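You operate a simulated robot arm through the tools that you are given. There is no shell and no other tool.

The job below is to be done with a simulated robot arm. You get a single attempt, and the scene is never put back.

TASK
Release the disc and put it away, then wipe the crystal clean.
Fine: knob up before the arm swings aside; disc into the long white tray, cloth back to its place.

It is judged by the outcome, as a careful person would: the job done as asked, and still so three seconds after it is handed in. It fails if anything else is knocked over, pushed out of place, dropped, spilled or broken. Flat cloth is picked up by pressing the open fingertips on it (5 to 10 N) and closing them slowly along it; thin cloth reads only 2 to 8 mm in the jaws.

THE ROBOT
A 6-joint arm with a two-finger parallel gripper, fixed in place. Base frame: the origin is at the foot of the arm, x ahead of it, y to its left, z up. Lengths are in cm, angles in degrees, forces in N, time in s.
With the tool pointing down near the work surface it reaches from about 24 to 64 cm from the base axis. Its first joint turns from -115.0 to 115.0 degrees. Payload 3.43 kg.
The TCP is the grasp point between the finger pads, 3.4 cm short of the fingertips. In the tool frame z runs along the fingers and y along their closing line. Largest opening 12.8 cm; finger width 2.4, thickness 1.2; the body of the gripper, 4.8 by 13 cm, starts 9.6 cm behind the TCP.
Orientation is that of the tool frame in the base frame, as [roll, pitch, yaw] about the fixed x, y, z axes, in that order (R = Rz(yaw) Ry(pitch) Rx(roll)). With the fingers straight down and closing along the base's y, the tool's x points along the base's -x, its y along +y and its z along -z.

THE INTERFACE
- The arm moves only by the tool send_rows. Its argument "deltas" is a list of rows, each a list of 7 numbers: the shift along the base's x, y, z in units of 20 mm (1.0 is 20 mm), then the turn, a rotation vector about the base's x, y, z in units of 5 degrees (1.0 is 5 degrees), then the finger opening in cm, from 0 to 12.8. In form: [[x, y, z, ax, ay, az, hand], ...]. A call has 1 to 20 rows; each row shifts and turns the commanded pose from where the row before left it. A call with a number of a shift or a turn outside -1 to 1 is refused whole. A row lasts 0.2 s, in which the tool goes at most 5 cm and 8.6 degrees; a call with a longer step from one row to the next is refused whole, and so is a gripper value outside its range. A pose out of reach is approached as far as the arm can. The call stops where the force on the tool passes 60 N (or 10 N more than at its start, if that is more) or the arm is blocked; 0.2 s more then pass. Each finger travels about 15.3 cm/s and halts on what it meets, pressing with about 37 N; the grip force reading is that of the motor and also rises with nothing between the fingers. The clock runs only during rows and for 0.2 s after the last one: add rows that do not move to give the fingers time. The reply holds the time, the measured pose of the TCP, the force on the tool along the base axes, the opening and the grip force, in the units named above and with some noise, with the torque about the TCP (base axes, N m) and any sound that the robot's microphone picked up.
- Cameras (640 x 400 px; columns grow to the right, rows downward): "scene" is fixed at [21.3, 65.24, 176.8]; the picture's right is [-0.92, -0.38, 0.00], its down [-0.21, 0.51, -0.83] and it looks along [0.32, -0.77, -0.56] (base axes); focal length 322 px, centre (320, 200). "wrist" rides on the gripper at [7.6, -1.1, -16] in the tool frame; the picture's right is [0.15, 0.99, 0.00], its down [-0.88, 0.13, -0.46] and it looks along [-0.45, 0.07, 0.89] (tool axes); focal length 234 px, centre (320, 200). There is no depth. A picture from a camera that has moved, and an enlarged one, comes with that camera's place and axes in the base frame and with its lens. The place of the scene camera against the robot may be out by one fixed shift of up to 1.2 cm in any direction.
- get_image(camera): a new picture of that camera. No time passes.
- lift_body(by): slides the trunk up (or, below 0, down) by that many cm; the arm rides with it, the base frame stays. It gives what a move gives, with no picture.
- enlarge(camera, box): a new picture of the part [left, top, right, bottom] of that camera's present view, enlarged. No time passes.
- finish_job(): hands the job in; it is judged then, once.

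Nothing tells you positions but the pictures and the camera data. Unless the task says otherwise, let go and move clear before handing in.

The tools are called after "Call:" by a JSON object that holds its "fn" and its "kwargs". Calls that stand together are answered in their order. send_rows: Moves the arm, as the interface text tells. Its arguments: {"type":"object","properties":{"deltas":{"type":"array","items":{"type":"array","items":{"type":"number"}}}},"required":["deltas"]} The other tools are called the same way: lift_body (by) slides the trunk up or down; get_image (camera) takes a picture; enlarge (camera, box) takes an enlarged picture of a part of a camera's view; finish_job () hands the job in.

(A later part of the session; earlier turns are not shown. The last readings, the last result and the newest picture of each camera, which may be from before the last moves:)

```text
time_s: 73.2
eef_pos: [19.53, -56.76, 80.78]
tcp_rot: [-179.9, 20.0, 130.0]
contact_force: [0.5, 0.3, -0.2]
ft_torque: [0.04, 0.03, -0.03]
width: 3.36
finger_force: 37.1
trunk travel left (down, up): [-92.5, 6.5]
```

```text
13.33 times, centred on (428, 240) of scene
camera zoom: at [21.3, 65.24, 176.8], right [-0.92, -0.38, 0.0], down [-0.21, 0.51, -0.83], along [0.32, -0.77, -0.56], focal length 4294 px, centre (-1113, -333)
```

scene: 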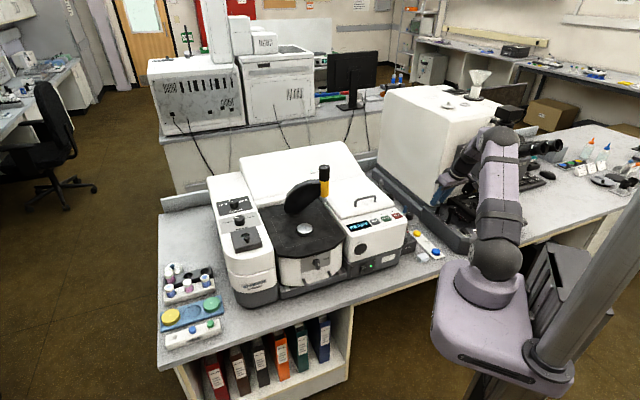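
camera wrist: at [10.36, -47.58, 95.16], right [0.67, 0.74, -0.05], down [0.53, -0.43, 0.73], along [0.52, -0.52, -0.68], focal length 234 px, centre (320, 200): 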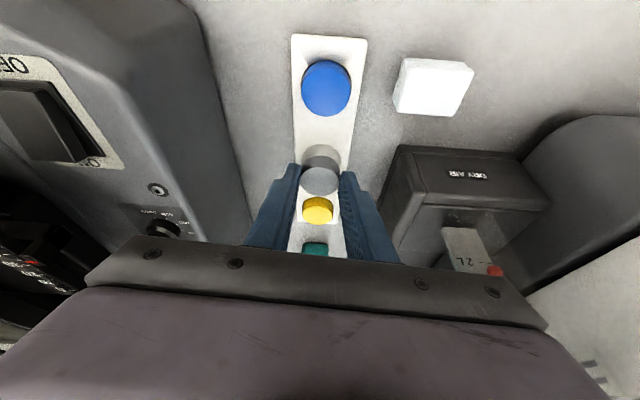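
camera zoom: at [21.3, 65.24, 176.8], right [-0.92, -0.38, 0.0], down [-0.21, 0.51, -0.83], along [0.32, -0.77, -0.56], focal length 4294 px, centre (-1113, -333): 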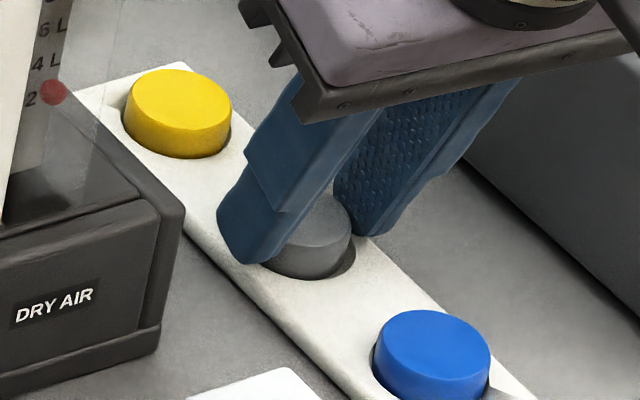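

Call:
{"fn": "send_rows", "kwargs": {"deltas": [[0, 0, -0.08, 0, 0, 0, 2.5], [0, 0, 0, 0, 0, 0, 2.5]]}}

Call:
{"fn": "send_rows", "kwargs": {"deltas": [[0, 0, -0.06, 0, 0, 0, 2.5], [0, 0, 0, 0, 0, 0, 2.5]]}}

Call:
{"fn": "enlarge", "kwargs": {"camera": "wrist", "box": [260, 120, 380, 210]}}

Call:
{"fn": "enlarge", "kwargs": {"camera": "scene", "box": [415, 225, 440, 255]}}

```text
time_s: 73.8
eef_pos: [19.54, -56.79, 80.7]
tcp_rot: [-179.9, 20.1, 130.0]
contact_force: [-0.1, 2.3, 6.1]
ft_torque: [0.04, -0.03, 0.08]
width: 3.37
finger_force: 37.2
trunk travel left (down, up): [-92.5, 6.5]
```

```text
time_s: 74.4
eef_pos: [19.53, -56.68, 80.58]
tcp_rot: [-179.9, 20.3, 130.0]
contact_force: [0.5, 1.3, 12.9]
ft_torque: [-0.02, -0.12, 0.03]
width: 3.35
finger_force: 36.8
trunk travel left (down, up): [-92.5, 6.5]
```

```text
4.44 times, centred on (320, 165) of wrist
camera zoom: at [10.61, -47.68, 93.09], right [0.67, 0.74, -0.05], down [0.53, -0.43, 0.73], along [0.52, -0.52, -0.68], focal length 1041 px, centre (320, 356)
```

zoom: 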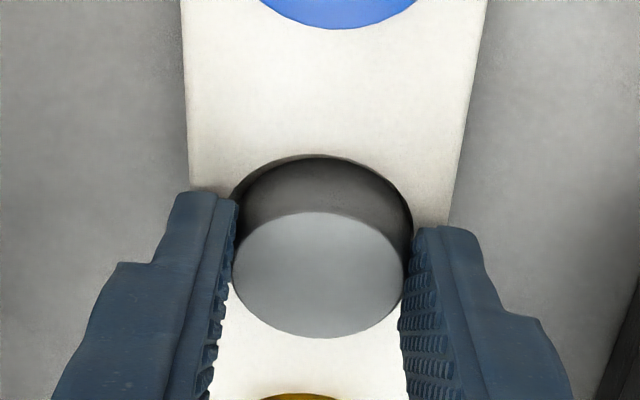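

```text
13.33 times, centred on (428, 240) of scene
camera zoom: at [21.3, 65.24, 176.8], right [-0.92, -0.38, 0.0], down [-0.21, 0.51, -0.83], along [0.32, -0.77, -0.56], focal length 4294 px, centre (-1113, -333)
```

zoom: 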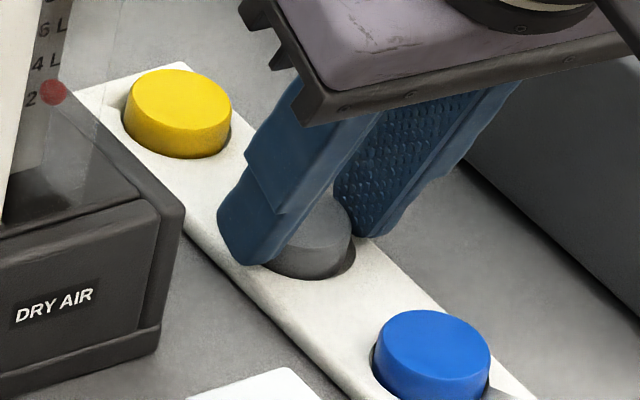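

Light contact shows the disc is down in the slot. I'll ease off slightly, open gently and look.

Call:
{"fn": "send_rows", "kwargs": {"deltas": [[0, 0, 0.06, 0, 0, 0, 2.5], [0, 0, 0, 0, 0, 0, 3.4], [0, 0, 0, 0, 0, 0, 3.8], [0, 0, 0, 0, 0, 0, 4.4], [0, 0, 0, 0, 0, 0, 5], [0, 0, 0, 0, 0, 0, 5]]}}

Call:
{"fn": "enlarge", "kwargs": {"camera": "wrist", "box": [260, 120, 380, 210]}}

Call:
{"fn": "enlarge", "kwargs": {"camera": "scene", "box": [415, 225, 440, 255]}}

```text
time_s: 75.8
eef_pos: [19.39, -56.8, 80.63]
tcp_rot: [180.0, 20.0, 130.0]
contact_force: [-0.8, -0.6, -0.6]
ft_torque: [0.01, 0.0, 0.01]
width: 5.0
finger_force: 0.0
trunk travel left (down, up): [-92.5, 6.5]
```

```text
4.44 times, centred on (320, 165) of wrist
camera zoom: at [10.58, -47.71, 93.04], right [0.67, 0.74, -0.05], down [0.53, -0.43, 0.73], along [0.52, -0.51, -0.68], focal length 1041 px, centre (320, 356)
```

zoom: 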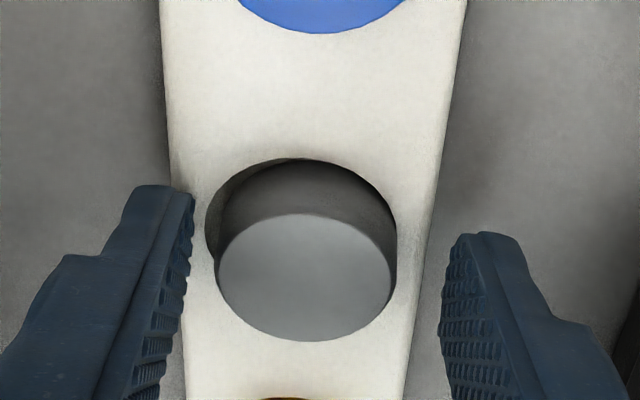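

```text
13.33 times, centred on (428, 240) of scene
camera zoom: at [21.3, 65.24, 176.8], right [-0.92, -0.38, 0.0], down [-0.21, 0.51, -0.83], along [0.32, -0.77, -0.56], focal length 4294 px, centre (-1113, -333)
```

zoom: 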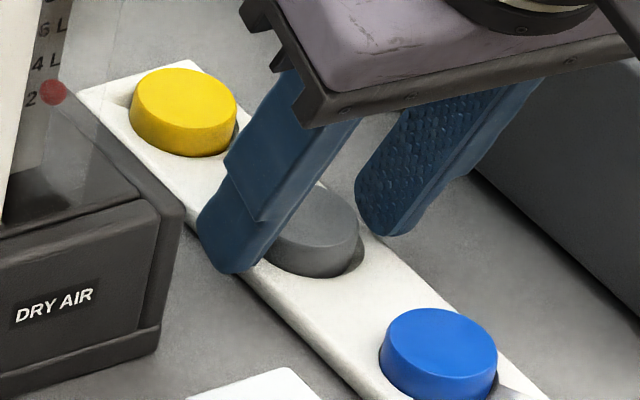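

The disc rests in the slot, though the tray shifted about 2 mm as the fingers opened. I'll lift straight up and examine.

Call:
{"fn": "send_rows", "kwargs": {"deltas": [[0, 0, 0.1, 0, 0, 0, 5], [0, 0, 0.3, 0, 0, 0, 5], [0, 0, 1, 0, 0, 0, 5], [0, 0, 1, 0, 0, 0, 5], [0, 0, 1, 0, 0, 0, 5], [0, 0, 1, 0, 0, 0, 5], [0, 0, 1, 0, 0, 0, 5], [0, 0, 0, 0, 0, 0, 5]]}}

Call:
{"fn": "enlarge", "kwargs": {"camera": "wrist", "box": [240, 20, 400, 180]}}

Call:
{"fn": "enlarge", "kwargs": {"camera": "scene", "box": [405, 215, 455, 265]}}

Call:
{"fn": "get_image", "kwargs": {"camera": "wrist"}}

```text
time_s: 77.6
eef_pos: [19.42, -56.76, 91.4]
tcp_rot: [180.0, 20.0, 130.0]
contact_force: [-0.1, -0.3, 0.1]
ft_torque: [0.01, 0.0, 0.0]
width: 5.0
finger_force: 0.1
trunk travel left (down, up): [-92.5, 6.5]
```

```text
2.50 times, centred on (320, 100) of wrist
camera zoom: at [10.54, -47.72, 103.75], right [0.67, 0.74, -0.05], down [0.53, -0.43, 0.73], along [0.52, -0.51, -0.68], focal length 585 px, centre (320, 450)
```

zoom: 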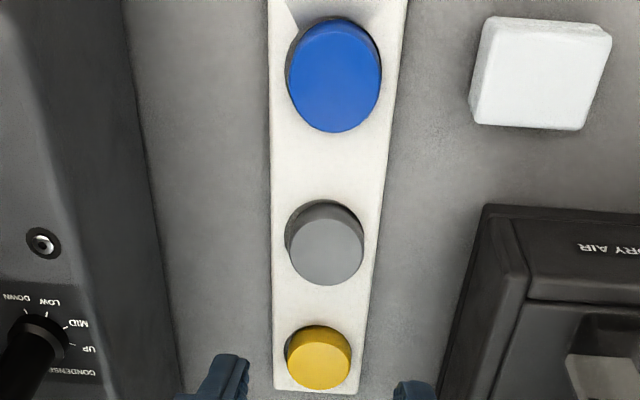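

```text
8.00 times, centred on (430, 240) of scene
camera zoom: at [21.3, 65.24, 176.8], right [-0.92, -0.38, 0.0], down [-0.21, 0.51, -0.83], along [0.32, -0.77, -0.56], focal length 2576 px, centre (-560, -120)
```

zoom: 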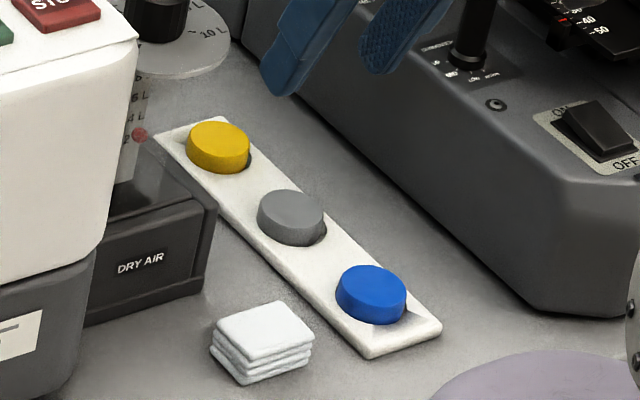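

```text
taken
camera wrist: at [10.54, -47.72, 103.75], right [0.67, 0.74, -0.05], down [0.53, -0.43, 0.73], along [0.52, -0.51, -0.68], focal length 234 px, centre (320, 200)
```

wrist: 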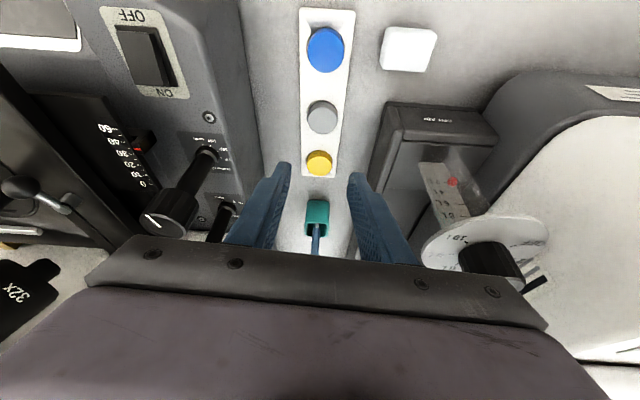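

The grey disc sits properly in the tray's middle slot. Now a close look at the folded white cloth.

Call:
{"fn": "enlarge", "kwargs": {"camera": "wrist", "box": [370, 15, 450, 85]}}

Call:
{"fn": "enlarge", "kwargs": {"camera": "scene", "box": [412, 247, 432, 267]}}

Call:
{"fn": "enlarge", "kwargs": {"camera": "scene", "box": [295, 215, 315, 240]}}

Call:
{"fn": "enlarge", "kwargs": {"camera": "scene", "box": [150, 250, 250, 350]}}

```text
5.71 times, centred on (410, 50) of wrist
camera zoom: at [10.54, -47.72, 103.75], right [0.67, 0.74, -0.05], down [0.53, -0.43, 0.73], along [0.52, -0.51, -0.68], focal length 1338 px, centre (-194, 1057)
```

zoom: 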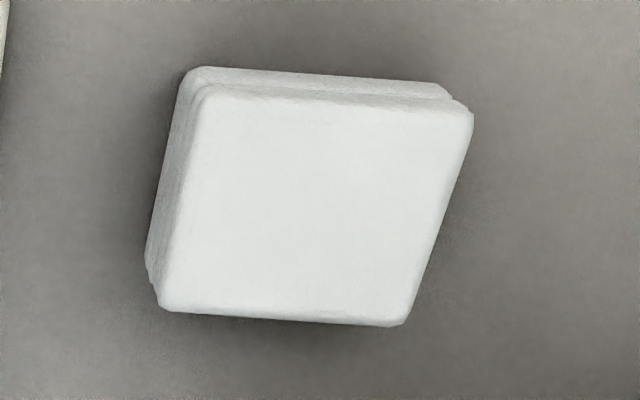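

```text
16.00 times, centred on (422, 257) of scene
camera zoom: at [21.3, 65.24, 176.8], right [-0.92, -0.38, 0.0], down [-0.21, 0.51, -0.83], along [0.32, -0.77, -0.56], focal length 5152 px, centre (-1312, -712)
```

zoom: 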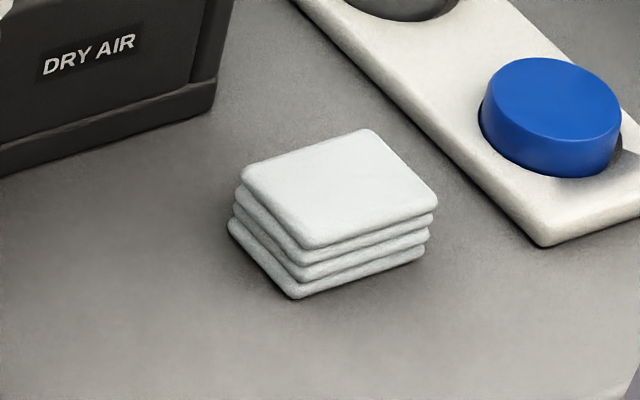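

```text
16.00 times, centred on (305, 228) of scene
camera zoom: at [21.3, 65.24, 176.8], right [-0.92, -0.38, 0.0], down [-0.21, 0.51, -0.83], along [0.32, -0.77, -0.56], focal length 5152 px, centre (560, -240)
```

zoom: 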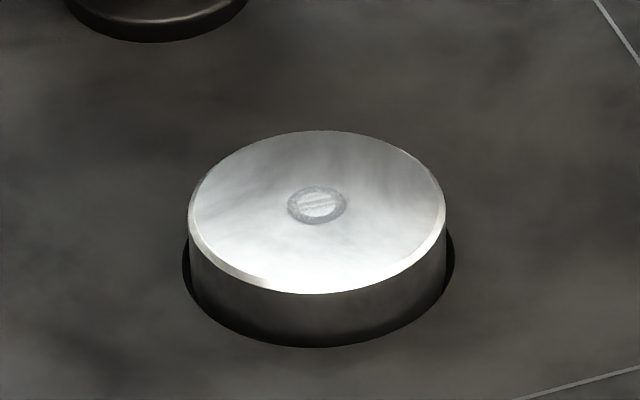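

```text
4.00 times, centred on (200, 300) of scene
camera zoom: at [21.3, 65.24, 176.8], right [-0.92, -0.38, 0.0], down [-0.21, 0.51, -0.83], along [0.32, -0.77, -0.56], focal length 1288 px, centre (800, -200)
```

zoom: 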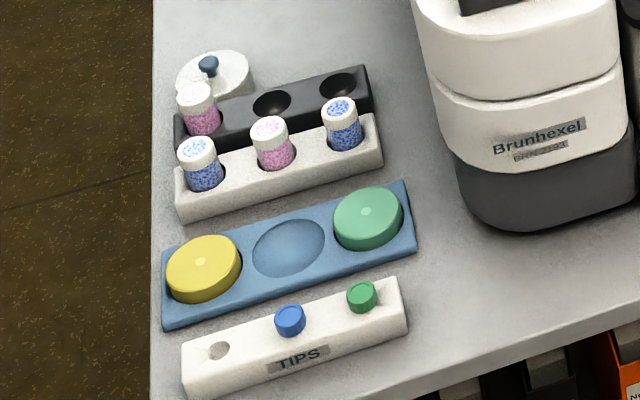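

The cloth is a folded pad about 4.2 × 3.1 × 1.5 cm centred near (20.1, -46.9), edges at 45°. I'll move over it with the jaws across its long side and check.

Call:
{"fn": "send_rows", "kwargs": {"deltas": [[0, 1, 0, 0, 0, 1, 5.4], [0, 1, 0, 0, 0, 0, 5.4], [0, 1, 0, 0, 0, 0, 5.4], [0, 1, 0, 0, 0, 0, 5.4], [0, 1, 0, 0, 0, 0, 5.4], [0, 0.3, 0, 0, 0, 0, 5.4], [0, 0, -1, 0, 0, 0, 5.4], [0, 0, -1, 0, 0, 0, 5.4], [0, 0, -1, 0, 0, 0, 5.4], [0, 0, 0, 0, 0, 0, 5.4]]}}

Call:
{"fn": "get_image", "kwargs": {"camera": "wrist"}}

Call:
{"fn": "enlarge", "kwargs": {"camera": "wrist", "box": [240, 100, 400, 220]}}

Call:
{"fn": "enlarge", "kwargs": {"camera": "scene", "box": [400, 230, 445, 275]}}

```text
time_s: 79.8
eef_pos: [19.55, -46.23, 85.3]
tcp_rot: [-180.0, 20.1, 135.0]
contact_force: [0.3, -0.2, 0.1]
ft_torque: [0.02, 0.01, -0.03]
width: 5.41
finger_force: 0.1
trunk travel left (down, up): [-92.5, 6.5]
```

```text
taken
camera wrist: at [9.91, -37.99, 97.72], right [0.6, 0.8, -0.05], down [0.57, -0.38, 0.73], along [0.56, -0.47, -0.68], focal length 234 px, centre (320, 200)
```

wrist: 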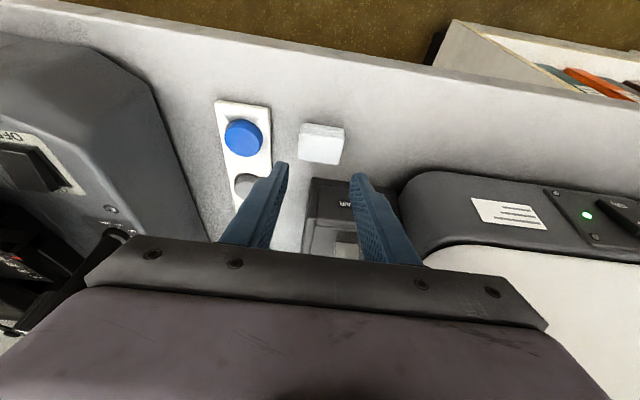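

```text
3.33 times, centred on (320, 160) of wrist
camera zoom: at [9.91, -37.99, 97.72], right [0.6, 0.8, -0.05], down [0.57, -0.38, 0.73], along [0.56, -0.47, -0.68], focal length 781 px, centre (320, 333)
```

zoom: 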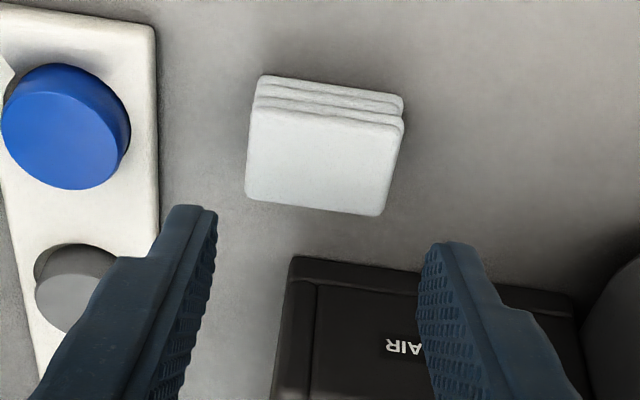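

```text
8.89 times, centred on (422, 252) of scene
camera zoom: at [21.3, 65.24, 176.8], right [-0.92, -0.38, 0.0], down [-0.21, 0.51, -0.83], along [0.32, -0.77, -0.56], focal length 2862 px, centre (-591, -267)
```

zoom: 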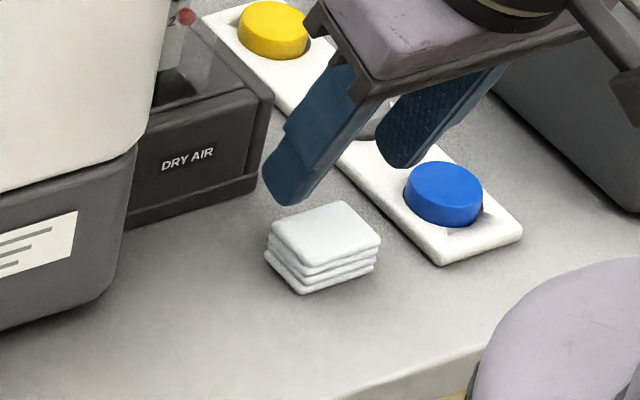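

Call:
{"fn": "send_rows", "kwargs": {"deltas": [[-0.12, 0.04, -0.5, 0, 0, 0, 5.4], [0, 0, -0.5, 0, 0, 0, 5.4], [0, 0, -0.5, 0, 0, 0, 5.4], [0, 0, -0.3, 0, 0, 0, 5.4], [0, 0, -0.15, 0, 0, 0, 5.4], [0, 0, 0, 0, 0, 0, 5.4]]}}

Call:
{"fn": "enlarge", "kwargs": {"camera": "wrist", "box": [240, 100, 400, 220]}}

Call:
{"fn": "enlarge", "kwargs": {"camera": "scene", "box": [405, 235, 440, 270]}}

```text
time_s: 81.2
eef_pos: [19.25, -46.06, 81.38]
tcp_rot: [180.0, 19.9, 135.0]
contact_force: [0.8, -0.6, 0.4]
ft_torque: [0.0, -0.03, 0.01]
width: 5.41
finger_force: 0.0
trunk travel left (down, up): [-92.5, 6.5]
```

```text
3.33 times, centred on (320, 160) of wrist
camera zoom: at [9.55, -37.95, 93.87], right [0.6, 0.8, -0.05], down [0.57, -0.38, 0.73], along [0.56, -0.47, -0.68], focal length 781 px, centre (320, 333)
```

zoom: 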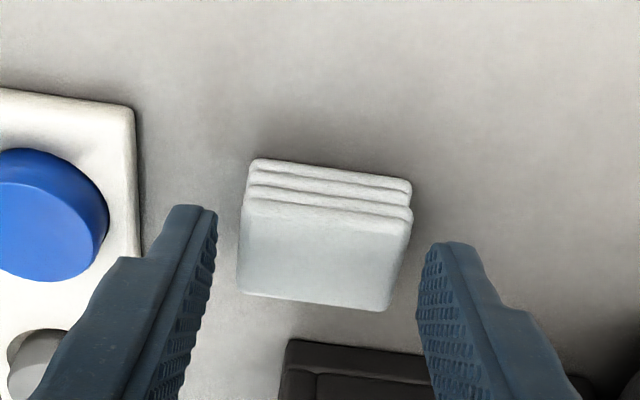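

```text
11.43 times, centred on (422, 252) of scene
camera zoom: at [21.3, 65.24, 176.8], right [-0.92, -0.38, 0.0], down [-0.21, 0.51, -0.83], along [0.32, -0.77, -0.56], focal length 3680 px, centre (-851, -400)
```

zoom: 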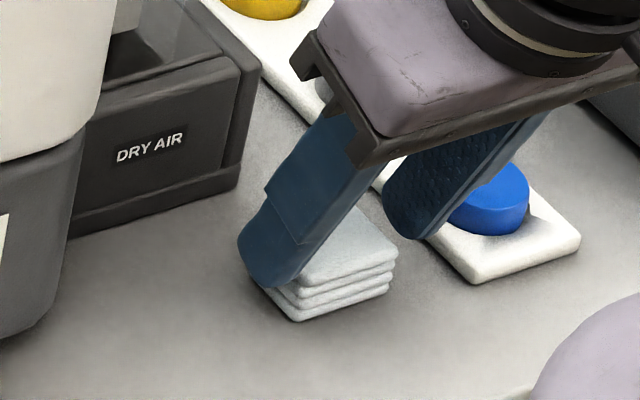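

Call:
{"fn": "send_rows", "kwargs": {"deltas": [[0, 0, -0.22, 0, 0, 0, 5.4], [0, 0, 0, 0, 0, 0, 5], [0, 0, 0, 0, 0, 0, 4.7], [0, 0, 0, 0, 0, 0, 4.4], [0, 0, 0, 0, 0, 0, 4.2], [0, 0, 0, 0, 0, 0, 4.0], [0, 0, 0, 0, 0, 0, 3.8], [0, 0, 0, 0, 0, 0, 3.8]]}}

Call:
{"fn": "enlarge", "kwargs": {"camera": "wrist", "box": [240, 100, 400, 220]}}

Call:
{"fn": "enlarge", "kwargs": {"camera": "scene", "box": [405, 235, 440, 270]}}

```text
time_s: 83.0
eef_pos: [19.3, -46.23, 81.05]
tcp_rot: [180.0, 20.0, 135.0]
contact_force: [-0.3, -0.5, 1.5]
ft_torque: [-0.02, -0.01, 0.02]
width: 4.29
finger_force: 37.0
trunk travel left (down, up): [-92.5, 6.5]
```

```text
3.33 times, centred on (320, 160) of wrist
camera zoom: at [9.62, -37.91, 93.47], right [0.6, 0.8, -0.05], down [0.57, -0.38, 0.73], along [0.56, -0.47, -0.68], focal length 781 px, centre (320, 333)
```

zoom: 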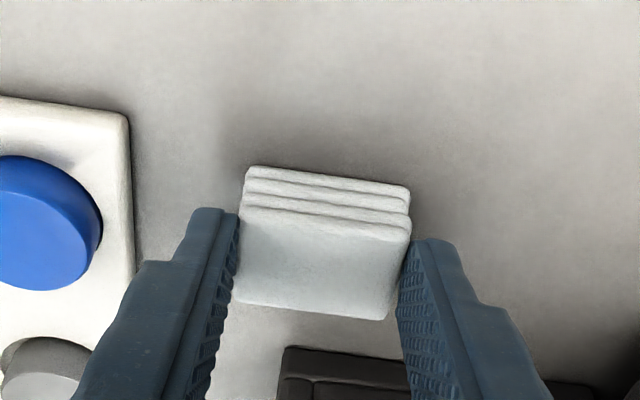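

```text
11.43 times, centred on (422, 252) of scene
camera zoom: at [21.3, 65.24, 176.8], right [-0.92, -0.38, 0.0], down [-0.21, 0.51, -0.83], along [0.32, -0.77, -0.56], focal length 3680 px, centre (-851, -400)
```

zoom: 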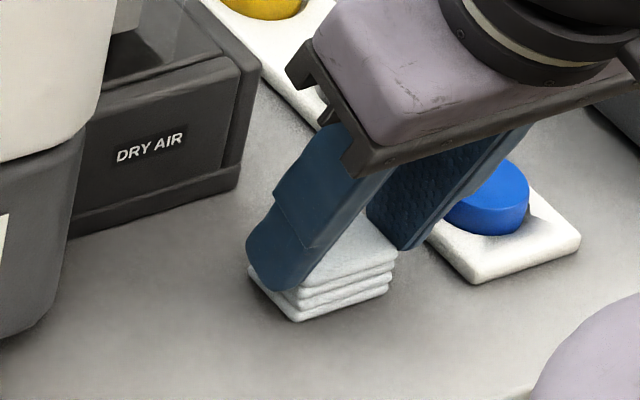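

The pad is held firmly (4.3 cm). I note the pick pose (19.3, -46.2, 81.0) for putting it back. Lifting.

Call:
{"fn": "send_rows", "kwargs": {"deltas": [[0, 0, 0.3, 0, 0, 0, 3.8], [0, 0, 0.7, 0, 0, 0, 3.8], [0, 0, 1, 0, 0, 0, 3.8], [0, 0, 1, 0, 0, 0, 3.8], [0, 0, 0, 0, 0, 0, 3.8]]}}

Call:
{"fn": "get_image", "kwargs": {"camera": "wrist"}}

Call:
{"fn": "enlarge", "kwargs": {"camera": "scene", "box": [400, 220, 450, 270]}}

```text
time_s: 84.2
eef_pos: [19.16, -46.18, 87.22]
tcp_rot: [179.9, 20.0, 135.0]
contact_force: [-0.2, 0.1, 0.4]
ft_torque: [0.02, 0.03, -0.01]
width: 4.3
finger_force: 37.0
trunk travel left (down, up): [-92.5, 6.5]
```

```text
taken
camera wrist: at [9.58, -37.93, 99.54], right [0.6, 0.8, -0.05], down [0.57, -0.38, 0.73], along [0.56, -0.47, -0.68], focal length 234 px, centre (320, 200)
```

wrist: 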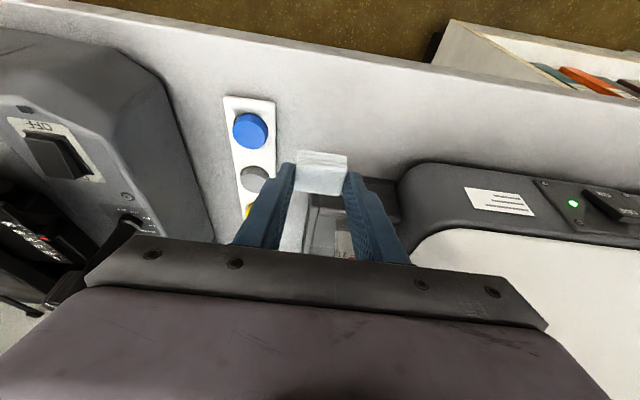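

```text
8.00 times, centred on (425, 245) of scene
camera zoom: at [21.3, 65.24, 176.8], right [-0.92, -0.38, 0.0], down [-0.21, 0.51, -0.83], along [0.32, -0.77, -0.56], focal length 2576 px, centre (-520, -160)
```

zoom: 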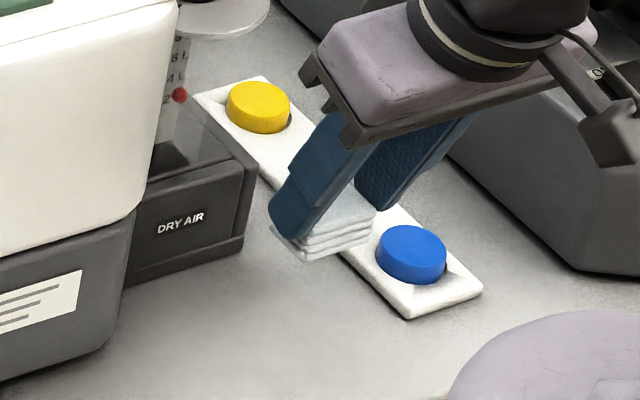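

The pad stays level in the grip. I'll raise it and carry it over the panel toward the crystal, keeping clear of the swung press arm.

Call:
{"fn": "send_rows", "kwargs": {"deltas": [[0, 0, 1, 0, 0, 0, 3.8], [0, 0, 1, 0, 0, 0, 3.8], [0, 0, 1, 0, 0, 0, 3.8], [0, 0, 1, 0, 0, 0, 3.8], [0, 0, 1, 0, 0, 0, 3.8], [0, 0, 1, 0, 0, 0, 3.8], [0, 0, 1, 0, 0, 0, 3.8], [0, 0, 1, 0, 0, 0, 3.8], [0, 0, 1, 0, 0, 0, 3.8], [0, 0, 1, 0, 0, 0, 3.8], [0, 0, 1, 0, 0, 0, 3.8], [0, 0, 1, 0, 0, 0, 3.8], [0, 0, 1, 0, 0, 0, 3.8], [0, 0, 1, 0, 0, 0, 3.8], [0, 0, 1, 0, 0, 0, 3.8], [0, 0, 1, 0, 0, 0, 3.8]]}}

Call:
{"fn": "send_rows", "kwargs": {"deltas": [[0.5, 0.5, 0, 0, 0, 0, 3.8], [0.9, 0.95, 0, 0, 0, 0, 3.8], [0.9, 0.95, 0, 0, 0, 0, 3.8], [0.9, 0.95, 0, 0, 0, 0, 3.8], [0.9, 0.95, 0, 0, 0, 0, 3.8], [0.9, 0.95, 0, 0, 0, 0, 3.8], [0.9, 0.95, 0, 0, 0, 0, 3.8], [0.9, 0.95, 0, 0, 0, 0, 3.8], [0.9, 0.95, 0, 0, 0, 0, 3.8], [0.9, 0.95, 0, 0, 0, 0, 3.8], [0.9, 0.95, 0, 0, 0, 0, 3.8], [0.9, 0.95, 0, 0, 0, 0, 3.8], [0.9, 0.95, 0, 0, 0, 0, 3.8], [0.9, 0.95, 0, 0, 0, 0, 3.8], [0.9, 0.95, 0, 0, 0, 0, 3.8], [0.9, 0.95, 0, 0, 0, 0, 3.8], [0.9, 0.95, 0, 0, 0, 0, 3.8], [0.9, 0.4, 0, 0, 0, 0, 3.8]]}}

Call:
{"fn": "get_image", "kwargs": {"camera": "wrist"}}

Call:
{"fn": "get_image", "kwargs": {"camera": "scene"}}

```text
time_s: 87.6
eef_pos: [19.23, -46.11, 119.0]
tcp_rot: [180.0, 20.0, 135.0]
contact_force: [-0.1, -0.2, 0.4]
ft_torque: [-0.01, -0.02, 0.02]
width: 4.31
finger_force: 36.8
trunk travel left (down, up): [-92.5, 6.5]
```

```text
time_s: 91.4
eef_pos: [51.08, -13.8, 118.96]
tcp_rot: [-179.9, 20.0, 135.0]
contact_force: [-0.5, 0.7, 0.3]
ft_torque: [0.02, -0.04, -0.03]
width: 4.3
finger_force: 36.2
trunk travel left (down, up): [-92.5, 6.5]
```

```text
taken
camera wrist: at [41.36, -5.56, 131.39], right [0.6, 0.8, -0.05], down [0.57, -0.38, 0.73], along [0.56, -0.47, -0.68], focal length 234 px, centre (320, 200)
```

wrist: 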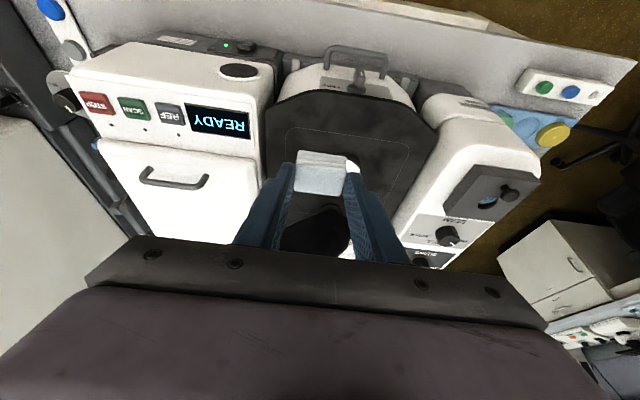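

```text
taken
```

scene: 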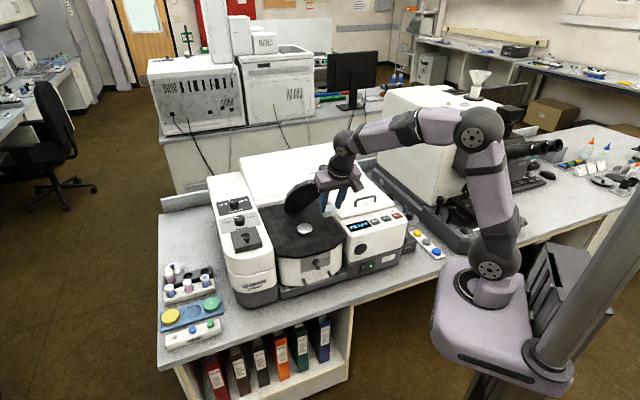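

Call:
{"fn": "send_rows", "kwargs": {"deltas": [[0.95, -0.41, 0, 0, 0, 0, 3.8], [0.95, -0.41, 0, 0, 0, 0, 3.8], [0.95, -0.41, 0, 0, 0, 0, 3.8], [0.95, -0.41, 0, 0, 0, 0, 3.8], [0.95, -0.41, 0, 0, 0, 0, 3.8], [0.95, -0.41, 0, 0, 0, 0, 3.8], [0, 0, -1, 0, 0, 0, 3.8], [0, 0, -1, 0, 0, 0, 3.8], [0, 0, -1, 0, 0, 0, 3.8], [0, 0, -0.8, 0, 0, 0, 3.8], [0, 0, 0, 0, 0, 0, 3.8]]}}

Call:
{"fn": "get_image", "kwargs": {"camera": "wrist"}}

Call:
{"fn": "enlarge", "kwargs": {"camera": "scene", "box": [270, 170, 350, 250]}}

Call:
{"fn": "enlarge", "kwargs": {"camera": "wrist", "box": [240, 100, 400, 220]}}

```text
time_s: 93.8
eef_pos: [62.22, -18.77, 111.3]
tcp_rot: [-180.0, 20.1, 135.0]
contact_force: [-0.6, 0.3, -0.5]
ft_torque: [0.02, 0.04, 0.0]
width: 4.3
finger_force: 37.4
trunk travel left (down, up): [-92.5, 6.5]
```

```text
taken
camera wrist: at [52.63, -10.52, 123.77], right [0.6, 0.8, -0.05], down [0.57, -0.38, 0.73], along [0.56, -0.47, -0.68], focal length 234 px, centre (320, 200)
```

wrist: 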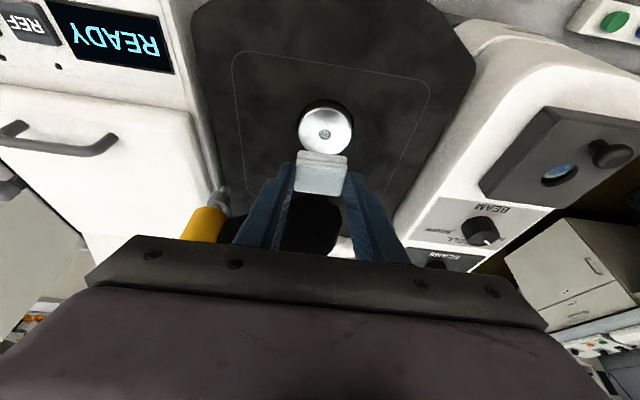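

```text
5.00 times, centred on (310, 210) of scene
camera zoom: at [21.3, 65.24, 176.8], right [-0.92, -0.38, 0.0], down [-0.21, 0.51, -0.83], along [0.32, -0.77, -0.56], focal length 1610 px, centre (370, 150)
```

zoom: 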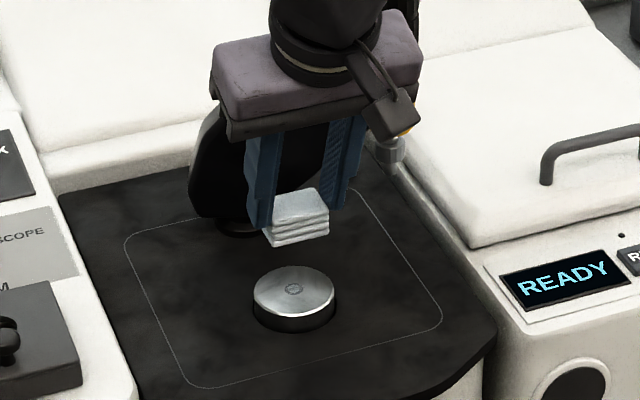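

```text
3.33 times, centred on (320, 160) of wrist
camera zoom: at [52.63, -10.52, 123.77], right [0.6, 0.8, -0.05], down [0.57, -0.38, 0.73], along [0.56, -0.47, -0.68], focal length 781 px, centre (320, 333)
```

zoom: 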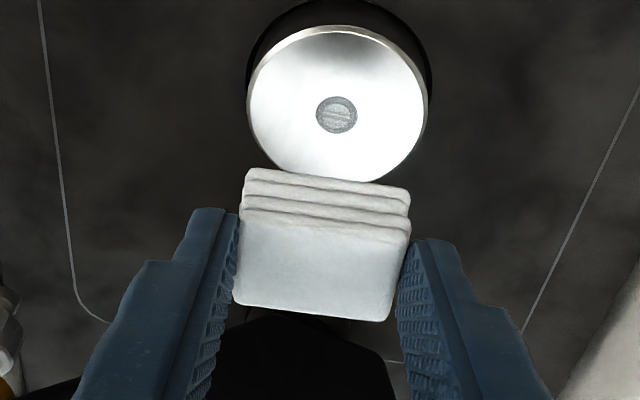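

The crystal is at (63.2, -19.4, 101). I'll lower the pad onto it, feeling for contact.

Call:
{"fn": "send_rows", "kwargs": {"deltas": [[0.15, 0.02, -0.8, 0, 0, 0, 3.8], [0, 0, -0.8, 0, 0, 0, 3.8], [0, 0, -0.6, 0, 0, 0, 3.8], [0, 0, -0.3, 0, 0, 0, 3.8], [0, 0, 0, 0, 0, 0, 3.8]]}}

Call:
{"fn": "send_rows", "kwargs": {"deltas": [[0, 0, -0.1, 0, 0, 0, 3.8], [0, 0, 0, 0, 0, 0, 3.8]]}}

Call:
{"fn": "send_rows", "kwargs": {"deltas": [[0, 0, -0.1, 0, 0, 0, 3.8], [0, 0, 0, 0, 0, 0, 3.8]]}}

Call:
{"fn": "enlarge", "kwargs": {"camera": "scene", "box": [285, 205, 325, 245]}}

```text
time_s: 95.0
eef_pos: [62.71, -18.64, 106.44]
tcp_rot: [-180.0, 20.0, 134.9]
contact_force: [0.0, -0.1, 0.3]
ft_torque: [-0.03, -0.03, 0.01]
width: 4.3
finger_force: 36.9
trunk travel left (down, up): [-92.5, 6.5]
```

```text
time_s: 95.6
eef_pos: [62.71, -18.6, 106.22]
tcp_rot: [180.0, 19.9, 135.1]
contact_force: [0.6, -0.3, 0.2]
ft_torque: [0.0, -0.01, -0.02]
width: 4.28
finger_force: 37.3
trunk travel left (down, up): [-92.5, 6.5]
```

```text
time_s: 96.2
eef_pos: [62.6, -18.69, 105.94]
tcp_rot: [-180.0, 20.0, 135.0]
contact_force: [0.0, 0.4, 1.4]
ft_torque: [-0.02, -0.01, -0.02]
width: 4.31
finger_force: 37.5
trunk travel left (down, up): [-92.5, 6.5]
```

```text
10.00 times, centred on (305, 225) of scene
camera zoom: at [21.3, 65.24, 176.8], right [-0.92, -0.38, 0.0], down [-0.21, 0.51, -0.83], along [0.32, -0.77, -0.56], focal length 3220 px, centre (470, -50)
```

zoom: 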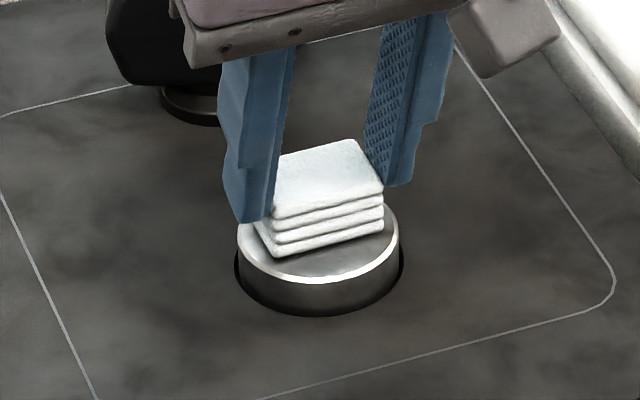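

Almost in contact. I'll step down by 1 mm until I feel about 5 N.

Call:
{"fn": "send_rows", "kwargs": {"deltas": [[0, 0, -0.05, 0, 0, 0, 3.8], [0, 0, 0, 0, 0, 0, 3.8]]}}

Call:
{"fn": "send_rows", "kwargs": {"deltas": [[0, 0, -0.05, 0, 0, 0, 3.8], [0, 0, 0, 0, 0, 0, 3.8]]}}

Call:
{"fn": "send_rows", "kwargs": {"deltas": [[0, 0, -0.05, 0, 0, 0, 3.8], [0, 0, 0, 0, 0, 0, 3.8]]}}

```text
time_s: 96.8
eef_pos: [62.47, -18.75, 106.14]
tcp_rot: [-180.0, 20.1, 135.0]
contact_force: [-0.6, 0.7, 4.5]
ft_torque: [-0.03, 0.0, -0.01]
width: 4.29
finger_force: 37.3
trunk travel left (down, up): [-92.5, 6.5]
```

```text
time_s: 97.4
eef_pos: [62.52, -18.69, 106.05]
tcp_rot: [179.9, 20.2, 135.1]
contact_force: [0.7, -0.4, 8.4]
ft_torque: [-0.12, -0.04, -0.02]
width: 4.29
finger_force: 36.9
trunk travel left (down, up): [-92.5, 6.5]
```

```text
time_s: 98.0
eef_pos: [62.54, -18.83, 106.0]
tcp_rot: [179.9, 20.2, 135.0]
contact_force: [-1.1, -1.9, 14.6]
ft_torque: [-0.23, -0.03, -0.04]
width: 4.28
finger_force: 37.4
trunk travel left (down, up): [-92.5, 6.5]
```

Contact at about 10 N. I'll ease slightly and wipe back and forth over the crystal.

Call:
{"fn": "send_rows", "kwargs": {"deltas": [[0, 0, 0.04, 0, 0, 0, 3.8], [0.21, -0.21, 0, 0, 0, 0, 3.8], [0.21, -0.21, 0, 0, 0, 0, 3.8], [-0.21, 0.21, 0, 0, 0, 0, 3.8], [-0.21, 0.21, 0, 0, 0, 0, 3.8], [-0.21, 0.21, 0, 0, 0, 0, 3.8], [-0.21, 0.21, 0, 0, 0, 0, 3.8], [0.21, -0.21, 0, 0, 0, 0, 3.8], [0.21, -0.21, 0, 0, 0, 0, 3.8], [0.21, -0.21, 0, 0, 0, 0, 3.8], [0.21, -0.21, 0, 0, 0, 0, 3.8], [-0.21, 0.21, 0, 0, 0, 0, 3.8], [-0.21, 0.21, 0, 0, 0, 0, 3.8]]}}

Call:
{"fn": "send_rows", "kwargs": {"deltas": [[0.21, 0.21, 0, 0, 0, 0, 3.8], [0.21, 0.21, 0, 0, 0, 0, 3.8], [-0.21, -0.21, 0, 0, 0, 0, 3.8], [-0.21, -0.21, 0, 0, 0, 0, 3.8], [-0.21, -0.21, 0, 0, 0, 0, 3.8], [-0.21, -0.21, 0, 0, 0, 0, 3.8], [0.21, 0.21, 0, 0, 0, 0, 3.8], [0.21, 0.21, 0, 0, 0, 0, 3.8], [0.21, 0.21, 0, 0, 0, 0, 3.8], [0.21, 0.21, 0, 0, 0, 0, 3.8], [-0.21, -0.21, 0, 0, 0, 0, 3.8], [-0.21, -0.21, 0, 0, 0, 0, 3.8]]}}

Call:
{"fn": "enlarge", "kwargs": {"camera": "scene", "box": [285, 205, 325, 245]}}

```text
time_s: 100.8
eef_pos: [62.57, -18.96, 105.95]
tcp_rot: [179.9, 20.2, 135.0]
contact_force: [4.0, -7.3, 10.5]
ft_torque: [-0.46, -0.36, -0.02]
width: 4.3
finger_force: 37.1
trunk travel left (down, up): [-92.5, 6.5]
```

```text
time_s: 103.4
eef_pos: [62.74, -18.47, 105.97]
tcp_rot: [179.9, 20.3, 135.0]
contact_force: [5.0, 5.3, 9.2]
ft_torque: [0.06, -0.56, 0.08]
width: 4.31
finger_force: 37.2
trunk travel left (down, up): [-92.5, 6.5]
```

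```text
10.00 times, centred on (305, 225) of scene
camera zoom: at [21.3, 65.24, 176.8], right [-0.92, -0.38, 0.0], down [-0.21, 0.51, -0.83], along [0.32, -0.77, -0.56], focal length 3220 px, centre (470, -50)
```

zoom: 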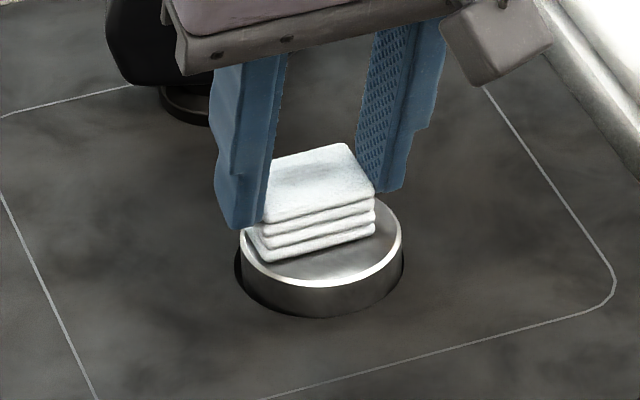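

Wiping forces were moderate. I'll lift and inspect the crystal.

Call:
{"fn": "send_rows", "kwargs": {"deltas": [[0, 0, 0.3, 0, 0, 0, 3.8], [0, 0, 1, 0, 0, 0, 3.8], [0, 0, 1, 0, 0, 0, 3.8], [-0.3, 0.3, 1, 0, 0, 0, 3.8], [0, 0, 0, 0, 0, 0, 3.8]]}}

Call:
{"fn": "enlarge", "kwargs": {"camera": "scene", "box": [295, 215, 315, 240]}}

Call:
{"fn": "enlarge", "kwargs": {"camera": "wrist", "box": [270, 90, 380, 200]}}

Call:
{"fn": "enlarge", "kwargs": {"camera": "scene", "box": [285, 195, 325, 245]}}

```text
time_s: 104.6
eef_pos: [62.12, -18.24, 112.4]
tcp_rot: [-179.9, 19.9, 135.0]
contact_force: [0.5, 0.5, -1.3]
ft_torque: [-0.01, -0.01, -0.01]
width: 4.28
finger_force: 36.5
trunk travel left (down, up): [-92.5, 6.5]
```

```text
16.00 times, centred on (305, 228) of scene
camera zoom: at [21.3, 65.24, 176.8], right [-0.92, -0.38, 0.0], down [-0.21, 0.51, -0.83], along [0.32, -0.77, -0.56], focal length 5152 px, centre (560, -240)
```

zoom: 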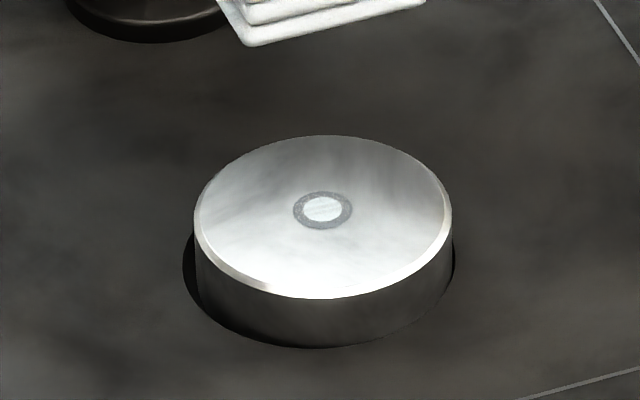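

```text
3.64 times, centred on (325, 145) of wrist
camera zoom: at [52.44, -10.01, 124.83], right [0.6, 0.8, -0.05], down [0.57, -0.38, 0.73], along [0.56, -0.47, -0.68], focal length 852 px, centre (302, 400)
```

zoom: 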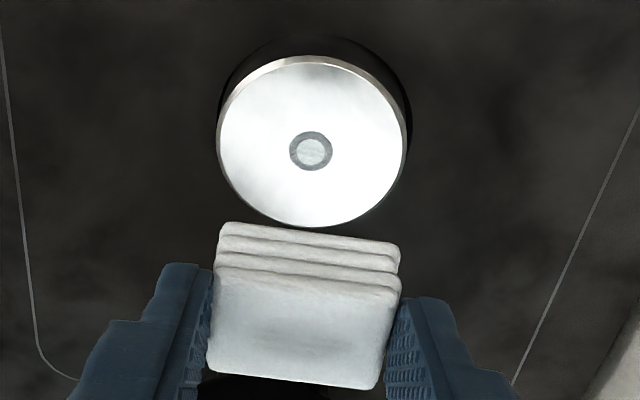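

```text
8.00 times, centred on (305, 220) of scene
camera zoom: at [21.3, 65.24, 176.8], right [-0.92, -0.38, 0.0], down [-0.21, 0.51, -0.83], along [0.32, -0.77, -0.56], focal length 2576 px, centre (440, 40)
```

zoom: 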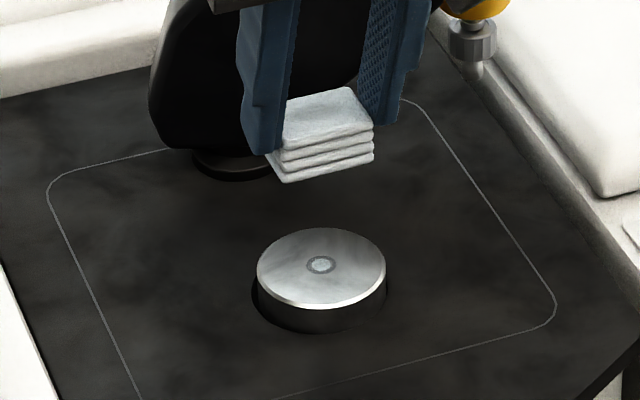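

Call:
{"fn": "enlarge", "kwargs": {"camera": "scene", "box": [302, 225, 308, 232]}}

Call:
{"fn": "enlarge", "kwargs": {"camera": "wrist", "box": [310, 120, 340, 145]}}

```text
16.00 times, centred on (305, 228) of scene
camera zoom: at [21.3, 65.24, 176.8], right [-0.92, -0.38, 0.0], down [-0.21, 0.51, -0.83], along [0.32, -0.77, -0.56], focal length 5152 px, centre (560, -256)
```

zoom: 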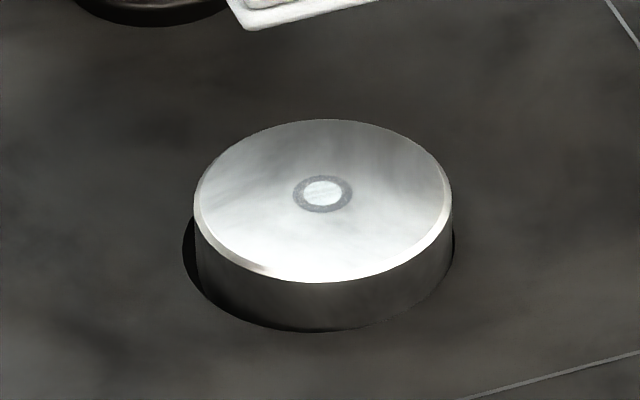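

```text
16.00 times, centred on (325, 132) of wrist
camera zoom: at [52.44, -10.01, 124.83], right [0.6, 0.8, -0.05], down [0.57, -0.38, 0.73], along [0.56, -0.47, -0.68], focal length 3747 px, centre (240, 1280)
```

zoom: 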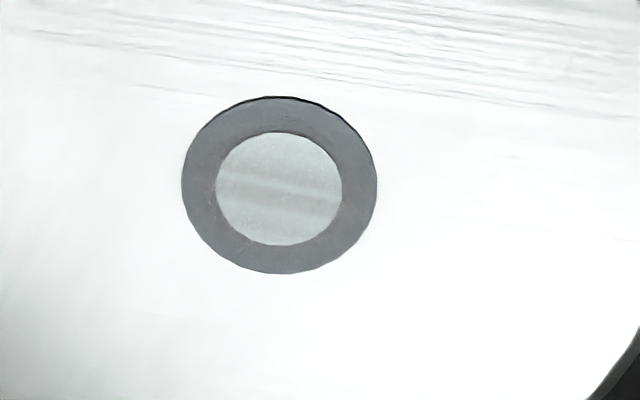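

Faint streaks still show on the crystal, so I'll wipe again, longer strokes in both directions.

Call:
{"fn": "send_rows", "kwargs": {"deltas": [[0.3, -0.3, -1, 0, 0, 0, 3.8], [0, 0, -1, 0, 0, 0, 3.8], [0, 0, -0.9, 0, 0, 0, 3.8], [0, 0, -0.3, 0, 0, 0, 3.8], [0, 0, -0.1, 0, 0, 0, 3.8], [0, 0, 0, 0, 0, 0, 3.8]]}}

Call:
{"fn": "send_rows", "kwargs": {"deltas": [[0.22, 0.22, 0, 0, 0, 0, 3.8], [0.22, 0.22, 0, 0, 0, 0, 3.8], [0.22, 0.22, 0, 0, 0, 0, 3.8], [-0.22, -0.22, 0, 0, 0, 0, 3.8], [-0.22, -0.22, 0, 0, 0, 0, 3.8], [-0.22, -0.22, 0, 0, 0, 0, 3.8], [-0.22, -0.22, 0, 0, 0, 0, 3.8], [-0.22, -0.22, 0, 0, 0, 0, 3.8], [-0.22, -0.22, 0, 0, 0, 0, 3.8], [0.22, 0.22, 0, 0, 0, 0, 3.8], [0.22, 0.22, 0, 0, 0, 0, 3.8], [0.22, 0.22, 0, 0, 0, 0, 3.8], [0.22, 0.22, 0, 0, 0, 0, 3.8], [0.22, 0.22, 0, 0, 0, 0, 3.8], [0.22, 0.22, 0, 0, 0, 0, 3.8], [-0.22, -0.22, 0, 0, 0, 0, 3.8], [-0.22, -0.22, 0, 0, 0, 0, 3.8], [-0.22, -0.22, 0, 0, 0, 0, 3.8], [0, 0, 0, 0, 0, 0, 3.8]]}}

```text
time_s: 106.0
eef_pos: [62.64, -18.84, 105.96]
tcp_rot: [-179.9, 20.1, 135.0]
contact_force: [0.0, 0.2, 2.7]
ft_torque: [-0.02, 0.02, 0.01]
width: 4.32
finger_force: 37.2
trunk travel left (down, up): [-92.5, 6.5]
```

```text
time_s: 110.0
eef_pos: [62.56, -18.54, 105.94]
tcp_rot: [-180.0, 20.1, 135.0]
contact_force: [4.4, 6.1, 8.3]
ft_torque: [0.17, -0.22, 0.04]
width: 4.31
finger_force: 37.0
trunk travel left (down, up): [-92.5, 6.5]
```

Call:
{"fn": "send_rows", "kwargs": {"deltas": [[0.22, -0.22, 0, 0, 0, 0, 3.8], [0.22, -0.22, 0, 0, 0, 0, 3.8], [0.22, -0.22, 0, 0, 0, 0, 3.8], [-0.22, 0.22, 0, 0, 0, 0, 3.8], [-0.22, 0.22, 0, 0, 0, 0, 3.8], [-0.22, 0.22, 0, 0, 0, 0, 3.8], [-0.22, 0.22, 0, 0, 0, 0, 3.8], [-0.22, 0.22, 0, 0, 0, 0, 3.8], [-0.22, 0.22, 0, 0, 0, 0, 3.8], [0.22, -0.22, 0, 0, 0, 0, 3.8], [0.22, -0.22, 0, 0, 0, 0, 3.8], [0.22, -0.22, 0, 0, 0, 0, 3.8], [0.22, -0.22, 0, 0, 0, 0, 3.8], [0.22, -0.22, 0, 0, 0, 0, 3.8], [0.22, -0.22, 0, 0, 0, 0, 3.8], [-0.22, 0.22, 0, 0, 0, 0, 3.8], [-0.22, 0.22, 0, 0, 0, 0, 3.8], [-0.22, 0.22, 0, 0, 0, 0, 3.8], [0.12, -0.12, 0, 0, 0, 0, 3.8], [0, 0, 0, 0, 0, 0, 3.8]]}}

Call:
{"fn": "send_rows", "kwargs": {"deltas": [[0, 0, 0.3, 0, 0, 0, 3.8], [0, 0, 1, 0, 0, 0, 3.8], [0, 0, 1, 0, 0, 0, 3.8], [-0.3, 0.3, 1, 0, 0, 0, 3.8], [0, 0, 0, 0, 0, 0, 3.8]]}}

Call:
{"fn": "enlarge", "kwargs": {"camera": "scene", "box": [295, 215, 315, 240]}}

Call:
{"fn": "enlarge", "kwargs": {"camera": "wrist", "box": [310, 120, 340, 145]}}

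Call:
{"fn": "get_image", "kwargs": {"camera": "wrist"}}

```text
time_s: 114.2
eef_pos: [62.61, -18.92, 105.95]
tcp_rot: [-180.0, 20.0, 135.0]
contact_force: [-1.9, 1.4, 7.4]
ft_torque: [0.01, 0.09, 0.0]
width: 4.31
finger_force: 37.5
trunk travel left (down, up): [-92.5, 6.5]
```

```text
time_s: 115.4
eef_pos: [62.33, -18.27, 112.36]
tcp_rot: [-179.9, 19.9, 135.0]
contact_force: [0.5, 0.0, -0.3]
ft_torque: [0.01, 0.01, 0.0]
width: 4.3
finger_force: 37.1
trunk travel left (down, up): [-92.5, 6.5]
```

```text
16.00 times, centred on (305, 228) of scene
camera zoom: at [21.3, 65.24, 176.8], right [-0.92, -0.38, 0.0], down [-0.21, 0.51, -0.83], along [0.32, -0.77, -0.56], focal length 5152 px, centre (560, -240)
```

zoom: 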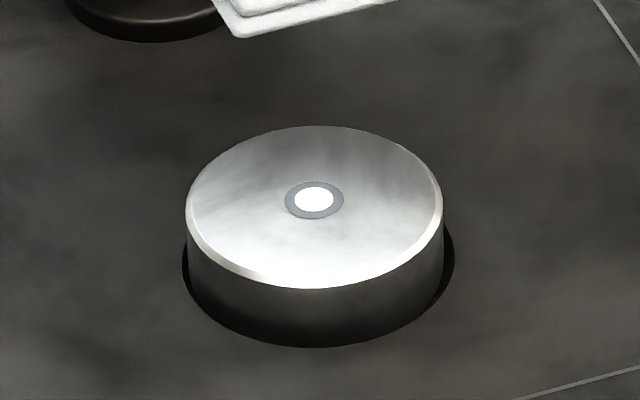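

```text
16.00 times, centred on (325, 132) of wrist
camera zoom: at [52.71, -10.1, 124.85], right [0.6, 0.8, -0.05], down [0.57, -0.38, 0.73], along [0.56, -0.47, -0.68], focal length 3747 px, centre (240, 1280)
```

zoom: 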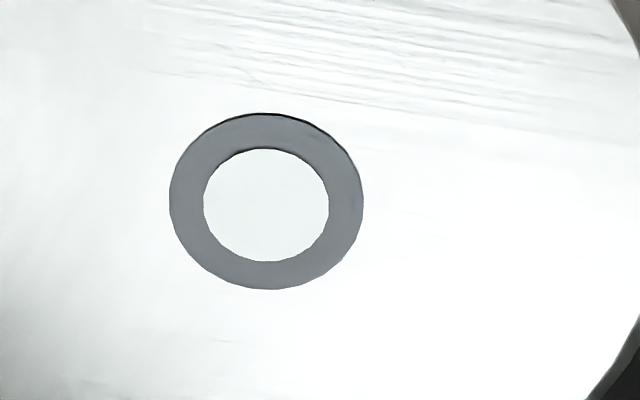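

```text
taken
camera wrist: at [52.71, -10.1, 124.85], right [0.6, 0.8, -0.05], down [0.57, -0.38, 0.73], along [0.56, -0.47, -0.68], focal length 234 px, centre (320, 200)
```

wrist: 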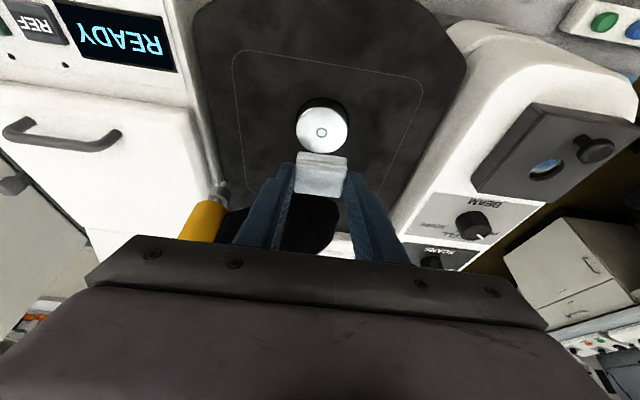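

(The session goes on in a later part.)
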